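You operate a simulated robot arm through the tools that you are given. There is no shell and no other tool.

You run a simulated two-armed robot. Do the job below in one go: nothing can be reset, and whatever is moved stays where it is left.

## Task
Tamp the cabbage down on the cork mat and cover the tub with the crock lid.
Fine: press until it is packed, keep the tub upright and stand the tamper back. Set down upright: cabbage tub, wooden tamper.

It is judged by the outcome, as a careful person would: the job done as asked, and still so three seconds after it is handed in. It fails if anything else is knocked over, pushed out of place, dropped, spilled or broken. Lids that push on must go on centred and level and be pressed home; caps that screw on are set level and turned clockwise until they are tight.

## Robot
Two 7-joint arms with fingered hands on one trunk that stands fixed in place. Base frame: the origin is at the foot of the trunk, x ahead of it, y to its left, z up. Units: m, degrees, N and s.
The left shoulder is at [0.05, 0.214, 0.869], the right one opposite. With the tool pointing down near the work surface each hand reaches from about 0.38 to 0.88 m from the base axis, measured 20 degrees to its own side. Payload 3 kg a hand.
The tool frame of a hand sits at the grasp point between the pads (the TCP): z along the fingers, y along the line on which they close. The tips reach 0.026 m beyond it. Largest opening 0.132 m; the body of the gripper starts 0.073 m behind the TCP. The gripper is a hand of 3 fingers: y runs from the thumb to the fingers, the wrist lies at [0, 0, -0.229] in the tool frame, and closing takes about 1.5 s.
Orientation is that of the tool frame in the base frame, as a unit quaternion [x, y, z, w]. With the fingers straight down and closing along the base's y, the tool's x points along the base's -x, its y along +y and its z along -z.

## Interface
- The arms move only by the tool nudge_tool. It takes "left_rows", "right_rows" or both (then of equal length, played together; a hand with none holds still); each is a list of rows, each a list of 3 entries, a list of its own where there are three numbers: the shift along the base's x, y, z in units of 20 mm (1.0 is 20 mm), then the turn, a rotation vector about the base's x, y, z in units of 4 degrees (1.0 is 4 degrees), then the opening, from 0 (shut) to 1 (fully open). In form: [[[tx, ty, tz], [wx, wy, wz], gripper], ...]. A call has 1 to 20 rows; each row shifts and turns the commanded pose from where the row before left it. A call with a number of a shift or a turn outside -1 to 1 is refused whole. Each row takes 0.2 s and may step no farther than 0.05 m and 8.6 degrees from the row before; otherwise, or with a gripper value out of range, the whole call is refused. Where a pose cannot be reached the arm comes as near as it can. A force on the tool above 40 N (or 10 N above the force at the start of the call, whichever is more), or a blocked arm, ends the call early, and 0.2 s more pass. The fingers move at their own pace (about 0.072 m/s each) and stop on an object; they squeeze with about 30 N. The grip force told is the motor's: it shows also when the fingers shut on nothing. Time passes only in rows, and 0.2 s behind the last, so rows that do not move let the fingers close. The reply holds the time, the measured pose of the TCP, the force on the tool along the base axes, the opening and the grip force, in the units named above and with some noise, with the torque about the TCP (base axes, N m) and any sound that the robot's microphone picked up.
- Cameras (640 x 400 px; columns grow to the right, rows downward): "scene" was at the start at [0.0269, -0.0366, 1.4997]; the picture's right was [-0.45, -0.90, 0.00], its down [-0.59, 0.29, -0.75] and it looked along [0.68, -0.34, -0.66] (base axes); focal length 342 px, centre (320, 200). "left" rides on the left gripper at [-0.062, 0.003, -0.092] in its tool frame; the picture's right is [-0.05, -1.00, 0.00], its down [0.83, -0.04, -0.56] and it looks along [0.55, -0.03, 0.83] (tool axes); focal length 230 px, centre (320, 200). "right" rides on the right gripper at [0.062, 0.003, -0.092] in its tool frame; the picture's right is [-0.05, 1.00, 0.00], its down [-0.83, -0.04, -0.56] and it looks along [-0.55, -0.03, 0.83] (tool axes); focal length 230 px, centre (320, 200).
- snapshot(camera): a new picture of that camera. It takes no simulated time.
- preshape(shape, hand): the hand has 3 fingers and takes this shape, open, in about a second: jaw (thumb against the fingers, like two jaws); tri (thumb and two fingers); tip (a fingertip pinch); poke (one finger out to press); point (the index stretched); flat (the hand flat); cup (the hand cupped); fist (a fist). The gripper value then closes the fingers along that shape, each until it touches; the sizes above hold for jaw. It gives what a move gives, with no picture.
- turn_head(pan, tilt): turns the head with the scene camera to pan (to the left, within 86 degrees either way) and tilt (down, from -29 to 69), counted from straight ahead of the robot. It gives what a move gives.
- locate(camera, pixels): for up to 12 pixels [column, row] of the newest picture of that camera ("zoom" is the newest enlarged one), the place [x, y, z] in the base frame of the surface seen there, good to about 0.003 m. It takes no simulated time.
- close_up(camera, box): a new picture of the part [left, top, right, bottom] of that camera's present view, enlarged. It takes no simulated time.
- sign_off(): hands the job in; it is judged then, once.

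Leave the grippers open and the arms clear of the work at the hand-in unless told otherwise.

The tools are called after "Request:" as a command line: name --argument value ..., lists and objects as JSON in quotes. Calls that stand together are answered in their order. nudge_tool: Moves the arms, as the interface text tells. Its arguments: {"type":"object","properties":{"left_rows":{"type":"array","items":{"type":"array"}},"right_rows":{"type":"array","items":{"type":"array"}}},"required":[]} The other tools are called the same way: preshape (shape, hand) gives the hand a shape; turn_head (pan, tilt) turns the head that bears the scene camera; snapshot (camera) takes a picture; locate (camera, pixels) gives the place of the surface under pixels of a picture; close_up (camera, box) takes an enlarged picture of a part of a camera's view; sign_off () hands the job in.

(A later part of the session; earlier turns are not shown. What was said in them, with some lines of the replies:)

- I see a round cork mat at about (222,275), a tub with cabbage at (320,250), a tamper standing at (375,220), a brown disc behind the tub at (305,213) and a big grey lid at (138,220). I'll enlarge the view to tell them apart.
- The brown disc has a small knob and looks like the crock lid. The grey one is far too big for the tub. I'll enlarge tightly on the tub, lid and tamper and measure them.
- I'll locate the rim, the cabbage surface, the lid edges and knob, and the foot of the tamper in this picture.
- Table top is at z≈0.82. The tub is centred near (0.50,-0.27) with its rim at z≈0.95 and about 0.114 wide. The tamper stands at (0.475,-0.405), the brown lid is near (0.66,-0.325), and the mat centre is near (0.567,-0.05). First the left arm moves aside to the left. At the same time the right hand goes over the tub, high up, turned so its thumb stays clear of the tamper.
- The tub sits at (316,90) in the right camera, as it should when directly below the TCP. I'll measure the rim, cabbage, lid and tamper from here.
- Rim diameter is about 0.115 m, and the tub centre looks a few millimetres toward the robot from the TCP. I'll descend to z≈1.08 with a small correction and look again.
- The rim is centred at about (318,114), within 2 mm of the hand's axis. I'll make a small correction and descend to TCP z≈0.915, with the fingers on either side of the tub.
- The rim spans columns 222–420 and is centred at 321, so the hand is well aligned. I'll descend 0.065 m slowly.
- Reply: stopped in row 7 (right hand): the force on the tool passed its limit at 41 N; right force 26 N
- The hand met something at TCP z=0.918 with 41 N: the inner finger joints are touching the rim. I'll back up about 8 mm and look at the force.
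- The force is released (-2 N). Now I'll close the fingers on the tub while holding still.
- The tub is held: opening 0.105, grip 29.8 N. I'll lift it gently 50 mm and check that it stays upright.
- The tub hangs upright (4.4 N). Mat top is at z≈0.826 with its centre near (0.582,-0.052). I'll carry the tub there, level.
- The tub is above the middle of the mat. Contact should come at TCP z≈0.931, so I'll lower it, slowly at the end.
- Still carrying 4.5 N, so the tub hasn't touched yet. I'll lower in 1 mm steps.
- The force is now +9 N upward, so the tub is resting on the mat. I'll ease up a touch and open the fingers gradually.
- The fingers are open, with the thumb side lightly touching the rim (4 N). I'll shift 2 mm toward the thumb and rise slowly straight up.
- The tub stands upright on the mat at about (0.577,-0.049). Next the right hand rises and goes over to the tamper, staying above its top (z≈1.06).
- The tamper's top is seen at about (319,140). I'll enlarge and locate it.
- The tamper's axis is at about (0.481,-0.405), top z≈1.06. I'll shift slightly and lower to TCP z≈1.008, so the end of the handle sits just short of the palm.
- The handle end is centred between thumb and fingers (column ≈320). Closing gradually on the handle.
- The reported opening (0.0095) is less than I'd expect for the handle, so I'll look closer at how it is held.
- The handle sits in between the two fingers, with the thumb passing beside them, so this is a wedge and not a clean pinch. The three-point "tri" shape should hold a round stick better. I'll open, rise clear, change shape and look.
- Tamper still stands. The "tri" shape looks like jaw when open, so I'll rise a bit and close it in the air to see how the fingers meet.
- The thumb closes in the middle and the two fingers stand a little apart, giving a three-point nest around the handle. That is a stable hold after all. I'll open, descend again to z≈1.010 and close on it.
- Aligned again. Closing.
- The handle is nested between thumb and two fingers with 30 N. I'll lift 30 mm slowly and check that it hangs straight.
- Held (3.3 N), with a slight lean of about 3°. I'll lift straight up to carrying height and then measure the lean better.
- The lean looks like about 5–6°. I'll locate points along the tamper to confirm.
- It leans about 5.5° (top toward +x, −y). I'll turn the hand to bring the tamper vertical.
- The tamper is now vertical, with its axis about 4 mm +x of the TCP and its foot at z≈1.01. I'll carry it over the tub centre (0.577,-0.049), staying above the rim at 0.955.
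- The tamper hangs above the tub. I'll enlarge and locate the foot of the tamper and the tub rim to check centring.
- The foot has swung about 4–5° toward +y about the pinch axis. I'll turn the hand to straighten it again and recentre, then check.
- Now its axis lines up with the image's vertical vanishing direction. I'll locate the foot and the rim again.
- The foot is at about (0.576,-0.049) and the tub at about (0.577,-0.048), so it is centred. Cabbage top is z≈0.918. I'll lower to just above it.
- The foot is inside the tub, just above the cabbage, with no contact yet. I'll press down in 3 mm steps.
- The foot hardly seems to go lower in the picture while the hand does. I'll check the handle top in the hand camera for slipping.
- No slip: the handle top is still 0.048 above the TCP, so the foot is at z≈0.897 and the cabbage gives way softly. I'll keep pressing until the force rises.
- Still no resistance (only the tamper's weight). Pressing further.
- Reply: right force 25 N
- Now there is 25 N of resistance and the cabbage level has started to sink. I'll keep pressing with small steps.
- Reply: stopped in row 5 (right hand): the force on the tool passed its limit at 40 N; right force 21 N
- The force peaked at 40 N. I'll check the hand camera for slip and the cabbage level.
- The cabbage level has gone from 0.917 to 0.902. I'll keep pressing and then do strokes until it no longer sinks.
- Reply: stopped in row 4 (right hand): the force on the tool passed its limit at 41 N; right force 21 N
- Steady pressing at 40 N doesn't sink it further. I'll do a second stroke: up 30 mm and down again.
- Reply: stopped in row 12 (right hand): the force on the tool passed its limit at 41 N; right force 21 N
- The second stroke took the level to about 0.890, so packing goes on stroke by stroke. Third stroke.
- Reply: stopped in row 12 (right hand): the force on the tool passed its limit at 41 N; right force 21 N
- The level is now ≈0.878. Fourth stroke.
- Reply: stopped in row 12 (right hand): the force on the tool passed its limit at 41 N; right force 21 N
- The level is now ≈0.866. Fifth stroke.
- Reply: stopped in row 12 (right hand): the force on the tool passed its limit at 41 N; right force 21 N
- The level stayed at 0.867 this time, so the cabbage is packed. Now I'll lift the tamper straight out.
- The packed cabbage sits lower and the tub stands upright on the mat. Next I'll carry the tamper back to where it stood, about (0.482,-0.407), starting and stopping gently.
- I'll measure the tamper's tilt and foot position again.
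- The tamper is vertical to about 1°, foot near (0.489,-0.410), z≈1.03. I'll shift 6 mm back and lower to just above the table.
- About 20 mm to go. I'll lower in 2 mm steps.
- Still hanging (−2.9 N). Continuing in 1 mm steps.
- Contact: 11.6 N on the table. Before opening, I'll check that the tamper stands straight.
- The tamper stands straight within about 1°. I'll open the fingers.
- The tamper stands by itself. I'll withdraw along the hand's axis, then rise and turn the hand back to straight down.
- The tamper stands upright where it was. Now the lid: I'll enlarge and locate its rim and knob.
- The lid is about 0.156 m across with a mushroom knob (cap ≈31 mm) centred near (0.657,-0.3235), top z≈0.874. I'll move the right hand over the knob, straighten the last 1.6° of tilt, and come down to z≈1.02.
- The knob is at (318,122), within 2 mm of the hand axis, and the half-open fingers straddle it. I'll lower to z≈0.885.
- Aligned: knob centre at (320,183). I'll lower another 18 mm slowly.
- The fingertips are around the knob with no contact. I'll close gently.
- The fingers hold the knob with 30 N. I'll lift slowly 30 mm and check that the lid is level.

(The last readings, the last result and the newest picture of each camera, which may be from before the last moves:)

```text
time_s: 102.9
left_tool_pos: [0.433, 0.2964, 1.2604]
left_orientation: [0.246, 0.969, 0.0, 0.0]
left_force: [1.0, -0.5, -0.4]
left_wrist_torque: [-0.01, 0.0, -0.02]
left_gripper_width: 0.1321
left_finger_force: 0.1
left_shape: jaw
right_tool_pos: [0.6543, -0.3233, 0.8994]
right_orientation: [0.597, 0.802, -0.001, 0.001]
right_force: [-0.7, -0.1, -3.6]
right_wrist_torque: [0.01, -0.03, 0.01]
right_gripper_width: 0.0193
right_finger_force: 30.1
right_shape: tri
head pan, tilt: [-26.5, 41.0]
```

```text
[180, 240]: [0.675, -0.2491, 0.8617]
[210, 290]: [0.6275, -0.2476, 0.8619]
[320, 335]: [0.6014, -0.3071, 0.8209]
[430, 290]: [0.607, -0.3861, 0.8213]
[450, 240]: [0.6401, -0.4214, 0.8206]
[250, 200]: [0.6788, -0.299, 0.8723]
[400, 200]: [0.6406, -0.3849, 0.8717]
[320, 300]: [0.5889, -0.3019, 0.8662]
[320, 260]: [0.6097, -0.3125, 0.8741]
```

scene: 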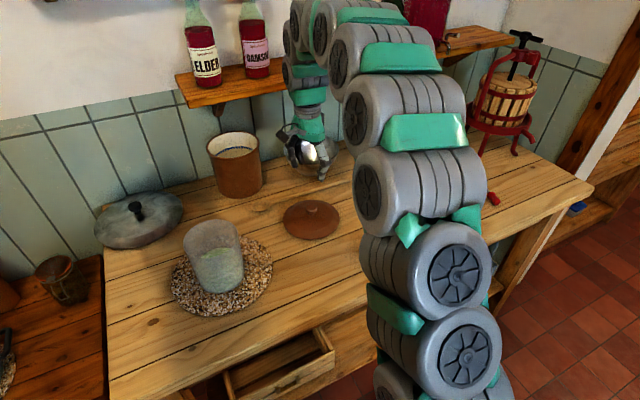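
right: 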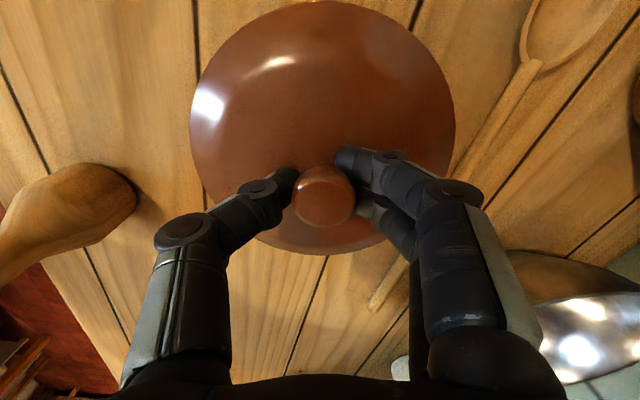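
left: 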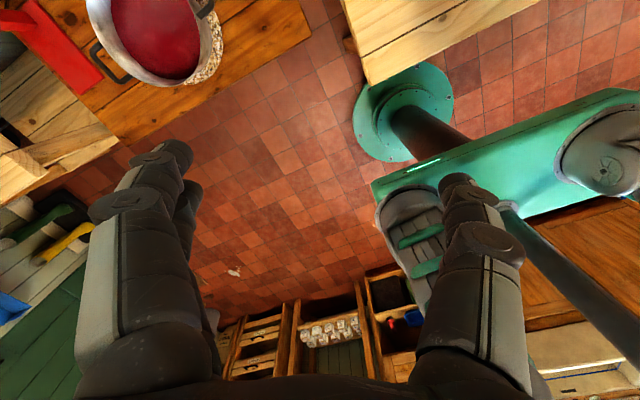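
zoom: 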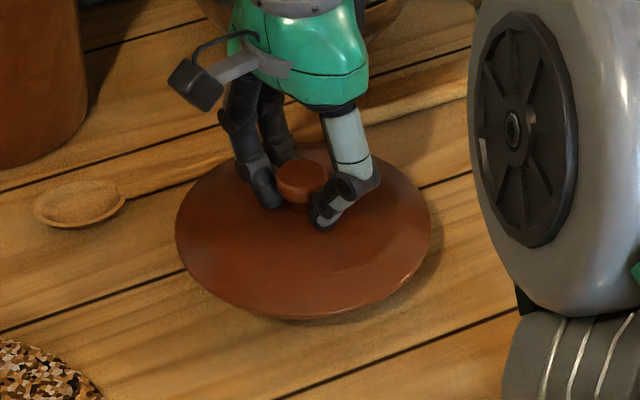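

The lid hangs level, with its view in the hand camera unchanged. I'll raise it to TCP z≈1.06, so that its underside clears the tub rim (0.955).

Request:
nudge_tool --right_rows '[[[0, 0, 0.4], [0, 0, 0], 0], [[0, 0, 0.7], [0, 0, 0], 0], [[0, 0, 0.9], [0, 0, 0], 0], [[0, 0, 1], [0, 0, 0], 0], [[0, 0, 1], [0, 0, 0], 0], [[0, 0, 1], [0, 0, 0], 0], [[0, 0, 1], [0, 0, 0], 0], [[0, 0, 1], [0, 0, 0], 0], [[0, 0, 0.7], [0, 0, 0], 0], [[0, 0, 0.4], [0, 0, 0], 0], [[0, 0, 0], [0, 0, 0], 0]]'

Request:
snapshot --camera "right"

Request:
snapshot --camera "scene"

```text
time_s: 105.3
left_tool_pos: [0.4343, 0.295, 1.2605]
left_orientation: [0.246, 0.969, 0.0, 0.0]
left_force: [0.0, 0.0, 0.5]
left_wrist_torque: [0.01, 0.01, 0.01]
left_gripper_width: 0.1318
left_finger_force: 0.0
left_shape: jaw
right_tool_pos: [0.6571, -0.3241, 1.0606]
right_orientation: [0.597, 0.803, -0.001, 0.001]
right_force: [-0.5, -0.6, -2.6]
right_wrist_torque: [0.0, 0.0, -0.03]
right_gripper_width: 0.0192
right_finger_force: 30.3
right_shape: tri
head pan, tilt: [-26.5, 41.0]
```

```text
taken
```

right: 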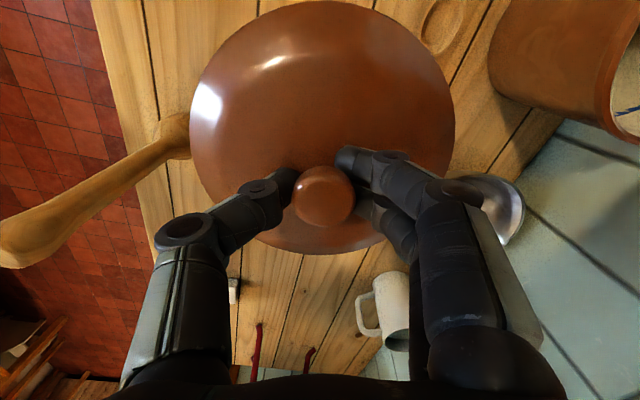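

```text
taken
```

scene: 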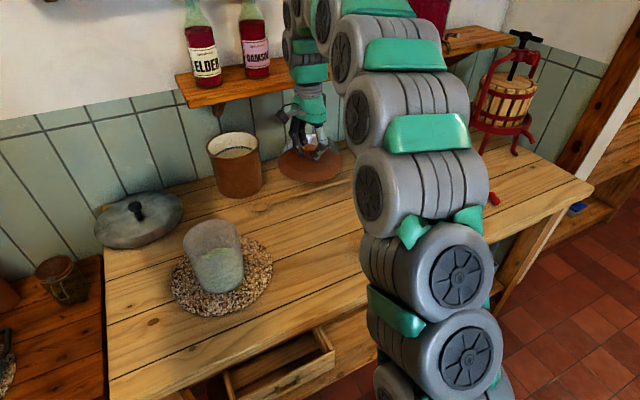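

The lid is clear. I'll re-measure the tub's rim before moving over it.

Request:
close_up --camera "scene" --box '[165, 205, 265, 310]'

Request:
locate --camera "zoom" --pixels '[[142, 150], [325, 140], [230, 60], [240, 200], [150, 180], [318, 180], [270, 330], [200, 310], [335, 280]]'

```text
3.81 times, centred on (215, 258) of scene
```

zoom: 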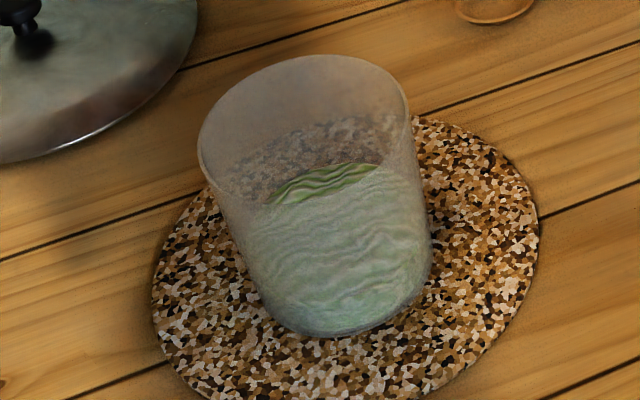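

```text
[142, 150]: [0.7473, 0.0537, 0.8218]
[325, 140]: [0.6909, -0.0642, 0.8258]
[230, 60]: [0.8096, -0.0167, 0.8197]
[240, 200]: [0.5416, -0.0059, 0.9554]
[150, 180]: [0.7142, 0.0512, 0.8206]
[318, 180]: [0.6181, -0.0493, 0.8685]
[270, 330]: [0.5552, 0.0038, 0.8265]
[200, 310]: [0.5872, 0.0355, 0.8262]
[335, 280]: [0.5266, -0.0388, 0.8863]
```

The tub is still centred at (0.577,-0.049). I'll carry the lid there smoothly, aiming the TCP at (0.575,-0.049).

Request:
nudge_tool --right_rows '[[[-0.084, 0.283, 0], [0, 0, 0], 0], [[-0.168, 0.565, 0], [0, 0, 0], 0], [[-0.253, 0.848, 0], [0, 0, 0], 0], [[-0.281, 0.942, 0], [0, 0, 0], 0], [[-0.281, 0.942, 0], [0, 0, 0], 0], [[-0.281, 0.942, 0], [0, 0, 0], 0], [[-0.281, 0.942, 0], [0, 0, 0], 0], [[-0.281, 0.942, 0], [0, 0, 0], 0], [[-0.281, 0.942, 0], [0, 0, 0], 0], [[-0.281, 0.942, 0], [0, 0, 0], 0], [[-0.281, 0.942, 0], [0, 0, 0], 0], [[-0.281, 0.942, 0], [0, 0, 0], 0], [[-0.281, 0.942, 0], [0, 0, 0], 0], [[-0.281, 0.942, 0], [0, 0, 0], 0], [[-0.253, 0.848, 0], [0, 0, 0], 0], [[-0.168, 0.565, 0], [0, 0, 0], 0], [[-0.084, 0.283, 0], [0, 0, 0], 0], [[0, 0, 0], [0, 0, 0], 0]]'

Request:
snapshot --camera "right"

Request:
close_up --camera "scene" --box '[140, 140, 300, 310]'

```text
time_s: 109.1
left_tool_pos: [0.4334, 0.2956, 1.2613]
left_orientation: [0.246, 0.969, 0.0, -0.001]
left_force: [-0.3, 0.7, -0.4]
left_wrist_torque: [-0.02, 0.03, -0.02]
left_gripper_width: 0.1318
left_finger_force: 0.1
left_shape: jaw
right_tool_pos: [0.5734, -0.0489, 1.0613]
right_orientation: [0.597, 0.803, -0.001, 0.001]
right_force: [-0.3, -0.7, -2.7]
right_wrist_torque: [0.0, 0.01, -0.01]
right_gripper_width: 0.0192
right_finger_force: 30.7
right_shape: tri
head pan, tilt: [-26.5, 41.0]
```

```text
taken
```

right: 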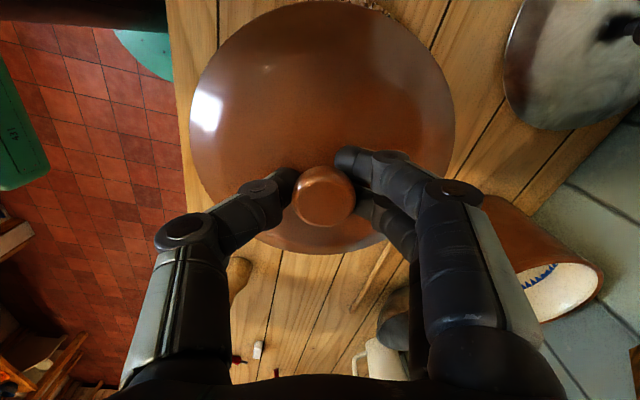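

```text
2.35 times, centred on (220, 225) of scene
```

zoom: 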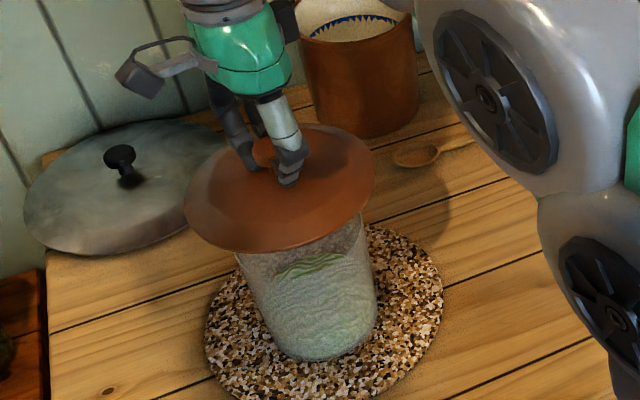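

The lid is over the tub, looking level. I'll lower to about 1 cm above the rim and compare the edges.

Request:
nudge_tool --right_rows '[[[0.03, 0, -0.4], [0, 0, 0], 0], [[0, 0, -0.5], [0, 0, 0], 0], [[0, 0, -0.5], [0, 0, 0], 0], [[0, 0, -0.4], [0, 0, 0], 0], [[0, 0, -0.2], [0, 0, 0], 0], [[0, 0, 0], [0, 0, 0], 0]]'

Request:
close_up --camera "scene" --box '[165, 190, 265, 310]'

Request:
locate --camera "zoom" --pixels '[[170, 160], [175, 180], [260, 205], [320, 200], [400, 160], [440, 100], [280, 150], [360, 150]]'

```text
time_s: 110.5
left_tool_pos: [0.4349, 0.2964, 1.2609]
left_orientation: [0.246, 0.969, 0.0, 0.0]
left_force: [0.1, 0.0, 0.6]
left_wrist_torque: [0.03, 0.02, 0.01]
left_gripper_width: 0.1319
left_finger_force: 0.0
left_shape: jaw
right_tool_pos: [0.5736, -0.0476, 1.0216]
right_orientation: [0.597, 0.802, 0.0, 0.001]
right_force: [0.1, -0.9, -3.2]
right_wrist_torque: [0.0, 0.03, 0.01]
right_gripper_width: 0.0191
right_finger_force: 30.4
right_shape: tri
head pan, tilt: [-26.5, 41.0]
```

```text
3.33 times, centred on (215, 250) of scene
```

zoom: 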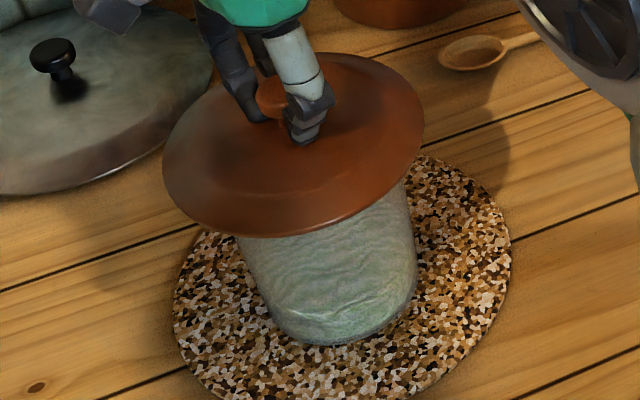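

```text
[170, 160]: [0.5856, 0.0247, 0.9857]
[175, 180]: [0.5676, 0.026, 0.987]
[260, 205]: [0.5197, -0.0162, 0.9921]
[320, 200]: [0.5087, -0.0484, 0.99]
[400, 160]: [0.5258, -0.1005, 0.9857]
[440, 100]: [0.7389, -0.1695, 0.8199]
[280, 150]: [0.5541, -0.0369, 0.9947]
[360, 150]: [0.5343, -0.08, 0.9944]
```

The lid is level within 1–2 mm and centred within about 2 mm of the tub. I'll make a small shift of 1.5 mm toward −y and lower gently; contact is expected at TCP z≈1.004.

Request:
nudge_tool --right_rows '[[[0, -0.07, -0.15], [0, 0, 0], 0], [[0, 0, -0.15], [0, 0, 0], 0], [[0, 0, -0.15], [0, 0, 0], 0], [[0, 0, -0.1], [0, 0, 0], 0], [[0, 0, -0.1], [0, 0, 0], 0], [[0, 0, 0], [0, 0, 0], 0]]'

Request:
close_up --camera "scene" --box '[165, 190, 265, 310]'

```text
time_s: 111.9
left_tool_pos: [0.4348, 0.2966, 1.2615]
left_orientation: [0.246, 0.969, 0.0, 0.001]
left_force: [1.0, -0.5, 0.3]
left_wrist_torque: [-0.01, 0.01, 0.02]
left_gripper_width: 0.132
left_finger_force: 0.0
left_shape: jaw
right_tool_pos: [0.5726, -0.0516, 1.0082]
right_orientation: [0.597, 0.802, -0.001, 0.0]
right_force: [-0.1, 0.1, -2.9]
right_wrist_torque: [-0.02, 0.01, 0.01]
right_gripper_width: 0.0188
right_finger_force: 29.9
right_shape: tri
head pan, tilt: [-26.5, 41.0]
```

```text
3.33 times, centred on (215, 250) of scene
```

zoom: 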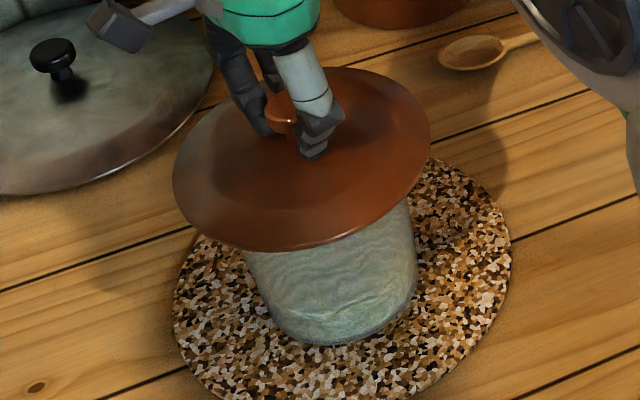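

Request:
locate --camera "zoom" --pixels '[[180, 170], [186, 195], [270, 222], [330, 215], [400, 180], [420, 155], [428, 125], [290, 108], [215, 110]]'

Request:
nudge_tool --right_rows '[[[0, 0, 0], [0, 0, 0], 0]]'

```text
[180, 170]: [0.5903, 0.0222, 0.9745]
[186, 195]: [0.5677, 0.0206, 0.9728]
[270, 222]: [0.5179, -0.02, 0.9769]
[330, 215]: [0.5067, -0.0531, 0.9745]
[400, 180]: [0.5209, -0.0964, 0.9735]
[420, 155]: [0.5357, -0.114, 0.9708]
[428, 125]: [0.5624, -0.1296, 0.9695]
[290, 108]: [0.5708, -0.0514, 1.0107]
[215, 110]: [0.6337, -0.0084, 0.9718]
```

```text
time_s: 112.3
left_tool_pos: [0.4333, 0.296, 1.262]
left_orientation: [0.247, 0.969, 0.0, 0.0]
left_force: [0.3, 0.3, -1.0]
left_wrist_torque: [0.0, 0.01, 0.01]
left_gripper_width: 0.1322
left_finger_force: 0.0
left_shape: jaw
right_tool_pos: [0.5726, -0.0505, 1.0081]
right_orientation: [0.597, 0.802, -0.001, 0.001]
right_force: [0.2, -0.4, -3.2]
right_wrist_torque: [-0.02, 0.01, -0.02]
right_gripper_width: 0.019
right_finger_force: 30.5
right_shape: tri
head pan, tilt: [-26.5, 41.0]
```

The lid centre is about (0.576,-0.049), matching the tub. I'll continue lowering in 1 mm steps until contact.

Request:
nudge_tool --right_rows '[[[0, 0, -0.06], [0, 0, 0], 0], [[0, 0, -0.06], [0, 0, 0], 0], [[0, 0, -0.06], [0, 0, 0], 0], [[0, 0, 0], [0, 0, 0], 0]]'

Request:
close_up --camera "scene" --box '[165, 190, 265, 310]'

```text
time_s: 113.3
left_tool_pos: [0.4337, 0.297, 1.2615]
left_orientation: [0.246, 0.969, 0.0, 0.0]
left_force: [0.1, -0.4, -0.3]
left_wrist_torque: [-0.02, 0.0, 0.04]
left_gripper_width: 0.1321
left_finger_force: 0.1
left_shape: jaw
right_tool_pos: [0.5735, -0.051, 1.0054]
right_orientation: [0.597, 0.802, -0.001, 0.0]
right_force: [-2.0, 0.4, 12.5]
right_wrist_torque: [-0.01, 0.03, 0.03]
right_gripper_width: 0.0196
right_finger_force: 30.0
right_shape: tri
head pan, tilt: [-26.5, 41.0]
```

```text
3.33 times, centred on (215, 250) of scene
```

zoom: 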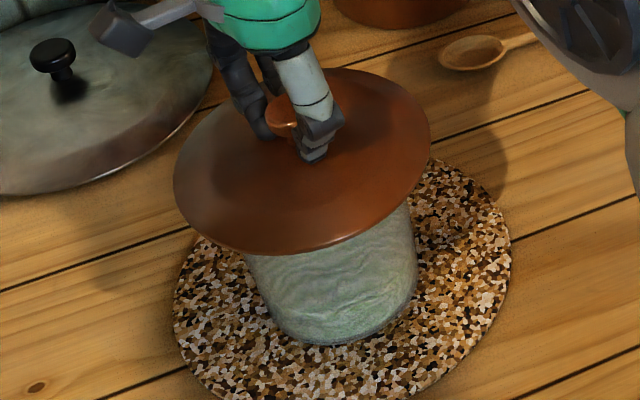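

Contact at TCP z=1.0054 with the lid's lowest part right at rim height. The lid's outer edge sits about 8 mm above its lowest part, so it likely has a plug ring underneath that should drop inside the rim. My measurements put the lid about 3 mm toward −y of the tub. I'll raise it slightly, shift (+1, +2.8) mm and lower again.

Request:
nudge_tool --right_rows '[[[0, 0, 0.2], [0, 0, 0], 0], [[0.05, 0.14, 0], [0, 0, 0], 0], [[0, 0, 0], [0, 0, 0], 0], [[0, 0, -0.1], [0, 0, 0], 0], [[0, 0, -0.06], [0, 0, 0], 0], [[0, 0, -0.06], [0, 0, 0], 0], [[0, 0, 0], [0, 0, 0], 0]]'

Request:
snapshot --camera "right"

Request:
close_up --camera "scene" --box '[170, 190, 260, 290]'

```text
time_s: 114.9
left_tool_pos: [0.4327, 0.2959, 1.2615]
left_orientation: [0.247, 0.969, 0.0, 0.0]
left_force: [0.7, 0.6, 0.8]
left_wrist_torque: [0.01, -0.02, 0.01]
left_gripper_width: 0.1321
left_finger_force: 0.1
left_shape: jaw
right_tool_pos: [0.5752, -0.047, 1.0048]
right_orientation: [0.596, 0.803, -0.001, 0.001]
right_force: [-0.6, 0.5, 17.8]
right_wrist_torque: [0.0, 0.07, 0.02]
right_gripper_width: 0.0195
right_finger_force: 29.9
right_shape: tri
head pan, tilt: [-26.5, 41.0]
```

```text
taken
```

right: 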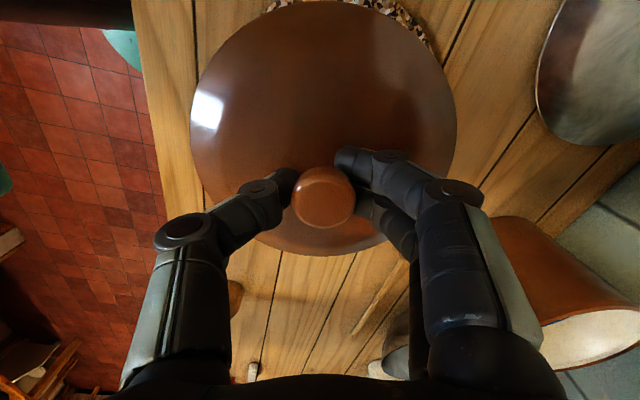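

```text
4.00 times, centred on (215, 240) of scene
```

zoom: 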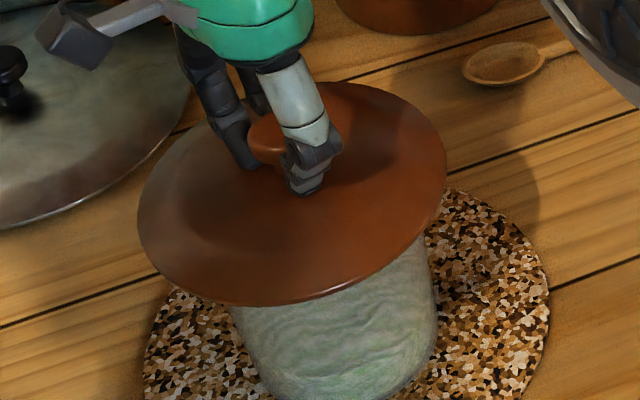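

It again rests at z≈1.005 with 18 N and almost no torque, so the contact is even all round. I'll press harder while holding it centred and see whether it goes down.

Request:
nudge_tool --right_rows '[[[0, 0, -0.04], [0, 0, 0], 0], [[0, 0, 0], [0, 0, 0], 0], [[0, 0, -0.04], [0, 0, 0], 0], [[0, 0, 0], [0, 0, 0], 0], [[0, 0, -0.04], [0, 0, 0], 0], [[0, 0, 0], [0, 0, 0], 0], [[0, 0, -0.04], [0, 0, 0], 0], [[0, 0, 0], [0, 0, 0], 0]]'

Request:
close_up --camera "scene" --box '[170, 190, 260, 290]'

Request:
locate --camera "zoom" --pixels '[[150, 205], [165, 260], [250, 285], [330, 275], [410, 225], [435, 170], [215, 140], [350, 110], [340, 210]]'

```text
time_s: 115.7
left_tool_pos: [0.4338, 0.2971, 1.2619]
left_orientation: [0.246, 0.969, 0.0, 0.001]
left_force: [-0.4, -0.1, -0.1]
left_wrist_torque: [-0.04, -0.01, 0.0]
left_gripper_width: 0.1319
left_finger_force: 0.0
left_shape: jaw
right_tool_pos: [0.5747, -0.0466, 1.0051]
right_orientation: [0.596, 0.803, 0.001, 0.002]
right_force: [-0.5, 0.2, 9.9]
right_wrist_torque: [0.0, 0.05, -0.01]
right_gripper_width: 0.0212
right_finger_force: 30.0
right_shape: tri
head pan, tilt: [-26.5, 41.0]
stopped in row 3 (right hand): the force on the tool passed its limit at 42 N (the readings are from after the stop); the commanded pose is now the measured one
```

```text
4.00 times, centred on (215, 240) of scene
```

zoom: 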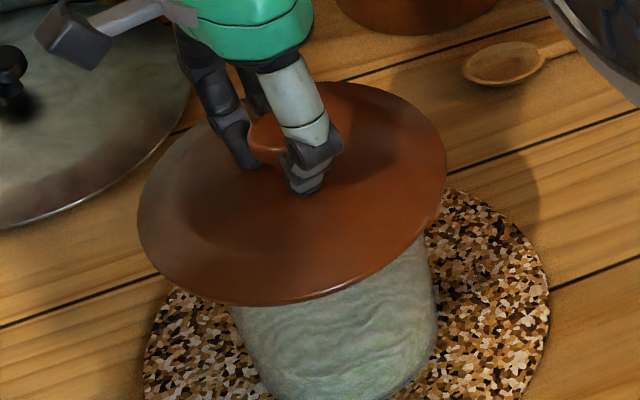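

```text
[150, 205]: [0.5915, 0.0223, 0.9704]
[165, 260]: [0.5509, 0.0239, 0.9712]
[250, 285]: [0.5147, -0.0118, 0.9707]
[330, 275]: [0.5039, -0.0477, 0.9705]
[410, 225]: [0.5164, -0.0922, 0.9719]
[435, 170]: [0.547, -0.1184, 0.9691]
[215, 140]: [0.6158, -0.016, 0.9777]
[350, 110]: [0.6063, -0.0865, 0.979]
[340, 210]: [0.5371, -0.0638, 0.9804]
```

The lid rests stiffly and evenly (42 N, under 1 mm of motion) and is level, with its edge at z≈0.970 all round. I'll look very closely at the gap between lid edge and tub to judge whether it is fully seated.

Request:
close_up --camera "scene" --box '[190, 245, 240, 285]'

Request:
close_up --camera "scene" --box '[200, 120, 270, 205]'

Request:
locate --camera "zoom" --pixels '[[180, 140], [430, 120], [300, 80], [310, 180], [310, 340]]'

```text
10.00 times, centred on (215, 265) of scene
```

zoom: 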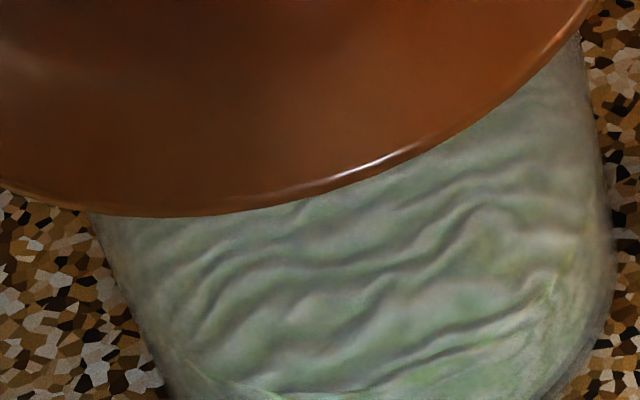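

```text
4.71 times, centred on (235, 162) of scene
```

zoom: 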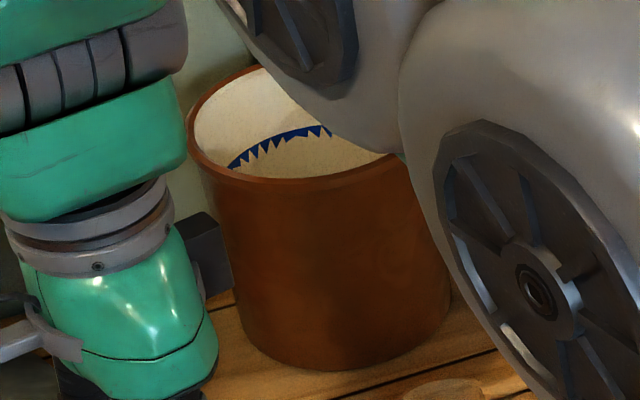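

```text
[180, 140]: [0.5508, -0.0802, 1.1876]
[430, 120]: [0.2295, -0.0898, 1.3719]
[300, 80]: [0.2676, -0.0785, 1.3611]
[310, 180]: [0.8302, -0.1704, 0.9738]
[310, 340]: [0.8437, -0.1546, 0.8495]
```

The edge is thin and the brown crock beside it is about as wide as this lid, so the lid was made for that crock. Its underside is wider than the tub mouth, so it rests flat on the tub's rim with an even ring contact. It is level, centred and pressed down. Now I'll ease the load and open the fingers.

Request:
nudge_tool --right_rows '[[[0, 0, 0.02], [0, 0, 0], 0.1], [[0, 0, 0], [0, 0, 0], 0.2], [[0, 0, 0], [0, 0, 0], 0.3], [[0, 0, 0], [0, 0, 0], 0.4], [[0, 0, 0], [0, 0, 0], 0.5], [[0, 0, 0], [0, 0, 0], 0.55], [[0, 0, 0], [0, 0, 0], 0.55], [[0, 0, 0], [0, 0, 0], 0.55]]'

Request:
snapshot --camera "right"

Request:
close_up --camera "scene" --box '[170, 190, 260, 290]'

Request:
locate --camera "zoom" --pixels '[[150, 205], [165, 260], [250, 285], [330, 275], [410, 225], [435, 170], [215, 140], [350, 110], [340, 210]]'

```text
time_s: 117.5
left_tool_pos: [0.4349, 0.296, 1.2616]
left_orientation: [0.246, 0.969, 0.0, 0.001]
left_force: [0.5, -0.9, 0.2]
left_wrist_torque: [-0.01, -0.02, -0.03]
left_gripper_width: 0.1319
left_finger_force: 0.1
left_shape: jaw
right_tool_pos: [0.5747, -0.0463, 1.0044]
right_orientation: [0.597, 0.802, 0.0, 0.001]
right_force: [-3.6, 0.0, 15.0]
right_wrist_torque: [0.19, -0.49, 0.01]
right_gripper_width: 0.0679
right_finger_force: 0.1
right_shape: tri
head pan, tilt: [-26.5, 41.0]
```

```text
taken
```

right: 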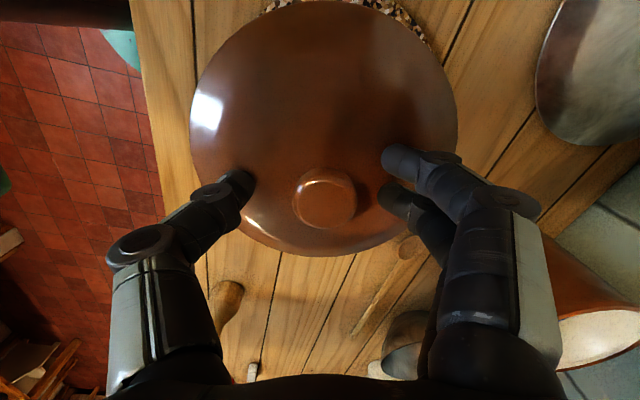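

```text
4.00 times, centred on (215, 240) of scene
```

zoom: 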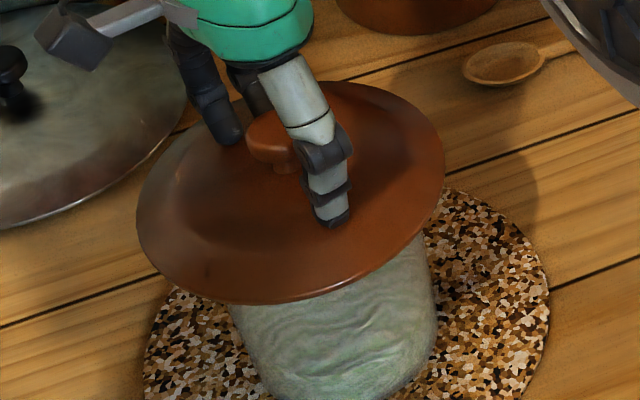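

```text
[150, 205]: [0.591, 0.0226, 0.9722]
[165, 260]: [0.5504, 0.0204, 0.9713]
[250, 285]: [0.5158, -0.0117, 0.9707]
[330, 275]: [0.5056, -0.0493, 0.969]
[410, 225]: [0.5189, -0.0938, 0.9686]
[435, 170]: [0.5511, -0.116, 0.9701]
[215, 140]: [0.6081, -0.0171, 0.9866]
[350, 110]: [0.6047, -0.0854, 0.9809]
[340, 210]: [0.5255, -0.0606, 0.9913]
```

The thumb tip presses lightly on the lid's surface (15 N). The fingers are clear of the knob, so I'll rise straight up, slowly at first.

Request:
nudge_tool --right_rows '[[[0, 0, 0.1], [0, 0, 0], 0.55], [[0, 0, 0.2], [0, 0, 0], 0.55], [[0, 0, 0.4], [0, 0, 0], 0.55], [[0, 0, 0.5], [0, 0, 0], 0.6], [[0, 0, 0.8], [0, 0, 0], 0.7], [[0, 0, 1], [0, 0, 0], 0.8], [[0, 0, 1], [0, 0, 0], 1], [[0, 0, 1], [0, 0, 0], 1], [[0, 0, 1], [0, 0, 0], 1]]'

Request:
snapshot --camera "right"

Request:
close_up --camera "scene" --box '[150, 170, 290, 320]'

Request:
locate --camera "zoom" --pixels '[[208, 200], [215, 250], [280, 285], [350, 265], [400, 210], [408, 170], [270, 145], [350, 145], [300, 240]]'

```text
time_s: 119.5
left_tool_pos: [0.4334, 0.297, 1.2611]
left_orientation: [0.246, 0.969, 0.0, 0.0]
left_force: [0.3, -0.2, 0.7]
left_wrist_torque: [0.02, -0.02, -0.01]
left_gripper_width: 0.132
left_finger_force: 0.0
left_shape: jaw
right_tool_pos: [0.5749, -0.0463, 1.1237]
right_orientation: [0.597, 0.802, 0.0, 0.001]
right_force: [-0.8, 0.1, 1.0]
right_wrist_torque: [-0.01, -0.02, 0.02]
right_gripper_width: 0.1318
right_finger_force: 0.1
right_shape: tri
head pan, tilt: [-26.5, 41.0]
```

```text
taken
```

right: 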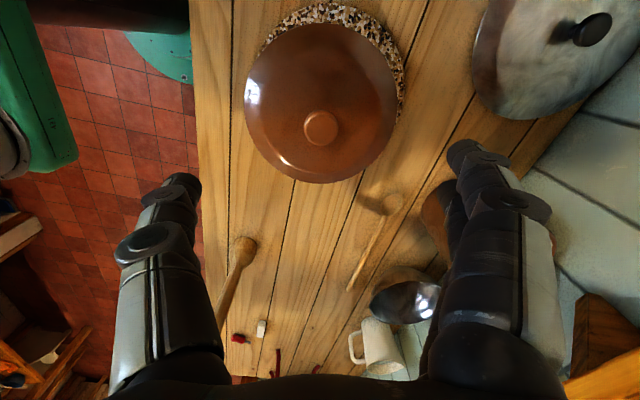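

```text
2.67 times, centred on (220, 245) of scene
```

zoom: 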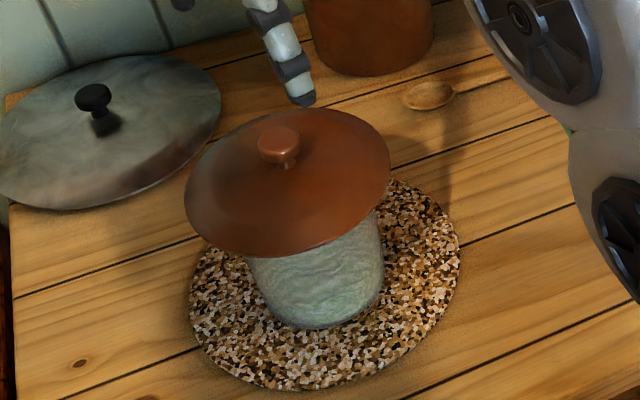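

```text
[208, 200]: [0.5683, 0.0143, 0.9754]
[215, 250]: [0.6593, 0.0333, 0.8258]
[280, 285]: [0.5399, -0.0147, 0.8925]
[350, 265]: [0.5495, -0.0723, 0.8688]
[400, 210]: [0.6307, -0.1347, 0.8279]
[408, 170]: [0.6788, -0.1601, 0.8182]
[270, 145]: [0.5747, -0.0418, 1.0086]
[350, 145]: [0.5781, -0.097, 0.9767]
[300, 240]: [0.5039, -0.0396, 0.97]
```

The lid stays on, level. I'll check the centring by comparing the tub walls and the lid edge more exactly.

Request:
close_up --camera "scene" --box '[165, 205, 255, 300]'

Request:
close_up --camera "right" --box '[230, 0, 420, 190]'

```text
4.21 times, centred on (210, 252) of scene
```

zoom: 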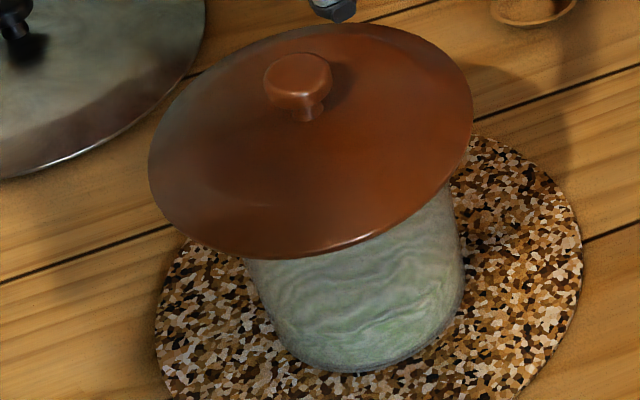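

```text
2.11 times, centred on (325, 95) of right
```

zoom: 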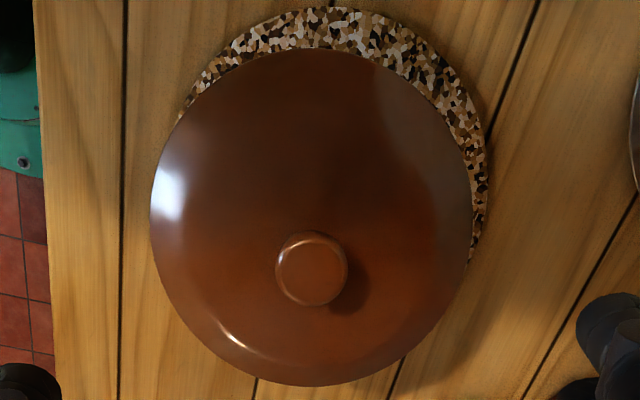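

The lid's axis and the tub's axis agree within about 2 mm, and the lid is level. I'll raise the right arm and bring it back to its starting side, well above the tamper.

Request:
nudge_tool --right_rows '[[[0, 0, 1], [0, 0, 0], 1], [[0, 0, 1], [0, 0, 0], 1], [[0, 0, 1], [0, 0, 0], 1], [[0, 0, 1], [0, 0, 0], 1], [[0, 0, 1], [0, 0, 0], 1], [[0, 0, 1], [0, 0, 0], 1], [[0, 0, 1], [0, 0, 0], 1], [[-0.6, -1, 0], [0, 0, 0], 1], [[-0.6, -1, 0], [0, 0, 0], 1], [[-0.6, -1, 0], [0, 0, 0], 1], [[-0.6, -1, 0], [0, 0, 0], 1], [[-0.6, -1, 0], [0, 0, 0], 1], [[-0.6, -1, 0], [0, 0, 0], 1], [[-0.6, -1, 0], [0, 0, 0], 1], [[-0.6, -1, 0], [0, 0, 0], 1], [[-0.6, -1, 0], [0, 0, 0], 1], [[-0.6, -1, 0], [0, 0, 0], 1], [[-0.6, -1, 0], [0, 0, 0], 1], [[-0.6, -1, 0], [0, 0, 0], 1], [[-0.6, -1, 0], [0, 0, 0], 1]]'

Request:
nudge_tool --right_rows '[[[-0.6, -1, 0], [0, 0, 0.6], 1], [[-0.6, -1, 0], [0, 0, 0.6], 1], [[-0.6, -1, 0], [0, 0, 0.6], 1], [[-0.6, -1, 0], [0, 0, 0.6], 1], [[0, 0, 0], [0, 0, 0.6], 1]]'

Request:
snapshot --camera "scene"

Request:
snapshot --camera "right"

Request:
close_up --camera "scene" --box '[150, 170, 400, 320]'

```text
time_s: 123.7
left_tool_pos: [0.4335, 0.2963, 1.2618]
left_orientation: [0.246, 0.969, 0.0, 0.0]
left_force: [-0.2, -0.3, 0.4]
left_wrist_torque: [-0.02, 0.0, 0.02]
left_gripper_width: 0.1321
left_finger_force: 0.0
left_shape: jaw
right_tool_pos: [0.4174, -0.3068, 1.2241]
right_orientation: [0.597, 0.802, 0.0, 0.001]
right_force: [0.9, 0.0, -0.1]
right_wrist_torque: [-0.01, 0.0, 0.02]
right_gripper_width: 0.1321
right_finger_force: 0.1
right_shape: tri
right hand out of reach, approached as far as the arm can: row 6, 7
head pan, tilt: [-26.5, 41.0]
```

```text
time_s: 124.9
left_tool_pos: [0.4341, 0.2958, 1.2617]
left_orientation: [0.246, 0.969, 0.0, 0.0]
left_force: [0.6, 0.0, 0.1]
left_wrist_torque: [-0.02, 0.03, 0.01]
left_gripper_width: 0.1319
left_finger_force: 0.1
left_shape: jaw
right_tool_pos: [0.3714, -0.3881, 1.2252]
right_orientation: [0.509, 0.861, 0.0, 0.001]
right_force: [-0.6, 1.2, -0.3]
right_wrist_torque: [-0.01, 0.0, -0.02]
right_gripper_width: 0.1319
right_finger_force: 0.1
right_shape: tri
head pan, tilt: [-26.5, 41.0]
```

```text
taken
```

scene: 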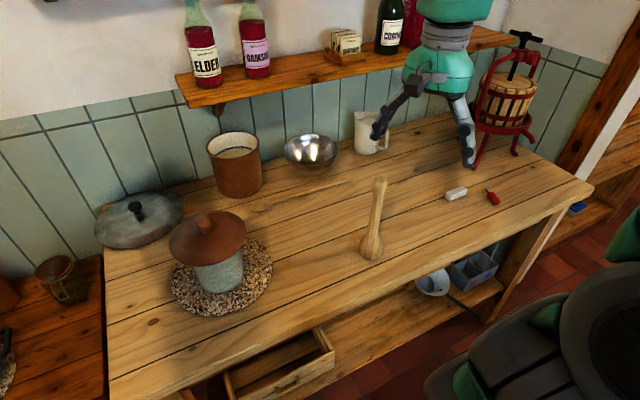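

```text
taken
```

right: 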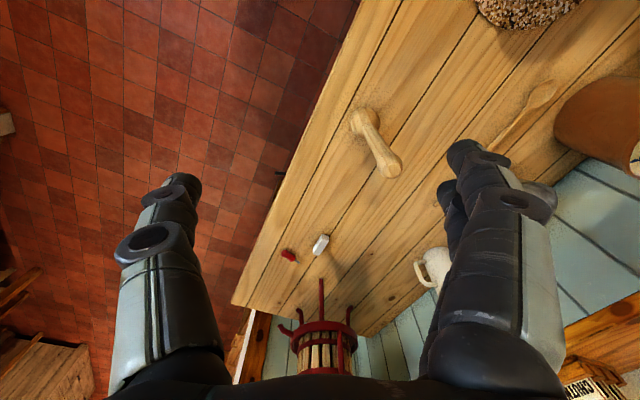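

```text
2.56 times, centred on (275, 245) of scene
```

zoom: 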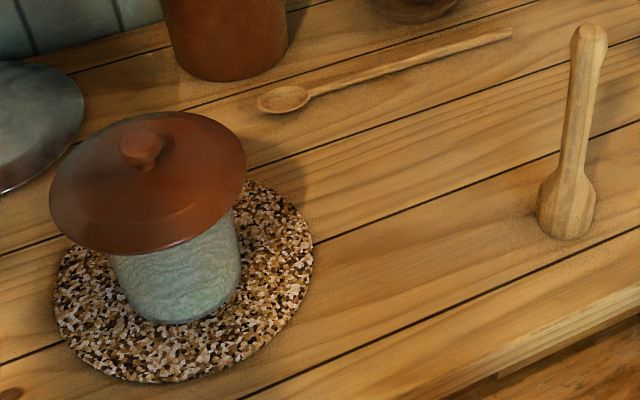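

Everything stands as wanted: tub upright on the mat with the lid on, tamper upright in its old place, nothing else disturbed. The brown crock is about 0.147 m wide, so the lid was indeed made for it and rests flat on the tub. One last check that the lid is level.

Request:
close_up --camera "scene" --box '[165, 200, 255, 300]'

Request:
locate --camera "zoom" --pixels '[[165, 190], [180, 240], [270, 275], [350, 260], [430, 200], [460, 130], [400, 60], [240, 100], [300, 85]]'

```text
4.00 times, centred on (210, 250) of scene
```

zoom: 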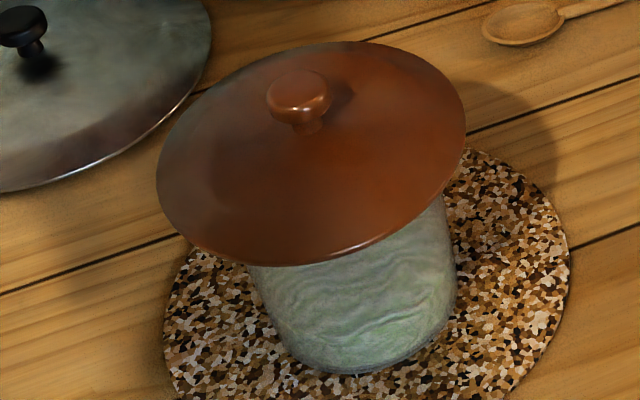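

```text
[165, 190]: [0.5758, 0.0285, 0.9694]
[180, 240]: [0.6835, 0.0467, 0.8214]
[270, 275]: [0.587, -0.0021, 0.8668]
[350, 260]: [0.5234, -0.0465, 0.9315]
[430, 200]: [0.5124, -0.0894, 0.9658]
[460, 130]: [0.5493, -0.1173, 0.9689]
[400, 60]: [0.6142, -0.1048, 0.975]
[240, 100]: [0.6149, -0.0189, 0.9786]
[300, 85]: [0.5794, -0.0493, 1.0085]
```

The lid is level (edge z≈0.966–0.970 all round) and its knob sits at (0.579,-0.049), right over the tub's axis. Hands are open and the arms clear, so I'm handing the job in.

Request:
sign_off

```text
The job is handed in.
```

The cabbage is tamped down on the cork mat, the tub is covered with the brown crock lid, and the job is handed in. I don't have the judgement back yet.

- **Cabbage:** I moved the tub onto the cork mat and pressed in strokes. The surface sank from about 0.918 to 0.867 m. I stopped when a fifth stroke at about 41 N no longer moved it. The tub stayed upright throughout.
- **Lid:** It sits centred to within a few millimetres and level, and I pressed it to 42 N with no further movement. It does not plug into the tub. I believe it was made for the wider brown crock, so it rests flat on the tub's rim. I judged that from its size and the even contact force, because I never saw its underside.
- **Tamper:** It stands upright within about a centimetre of where it was before.
- **Everything else:** In the last scene picture nothing else had been moved or knocked over. Both hands are open and clear of the work.
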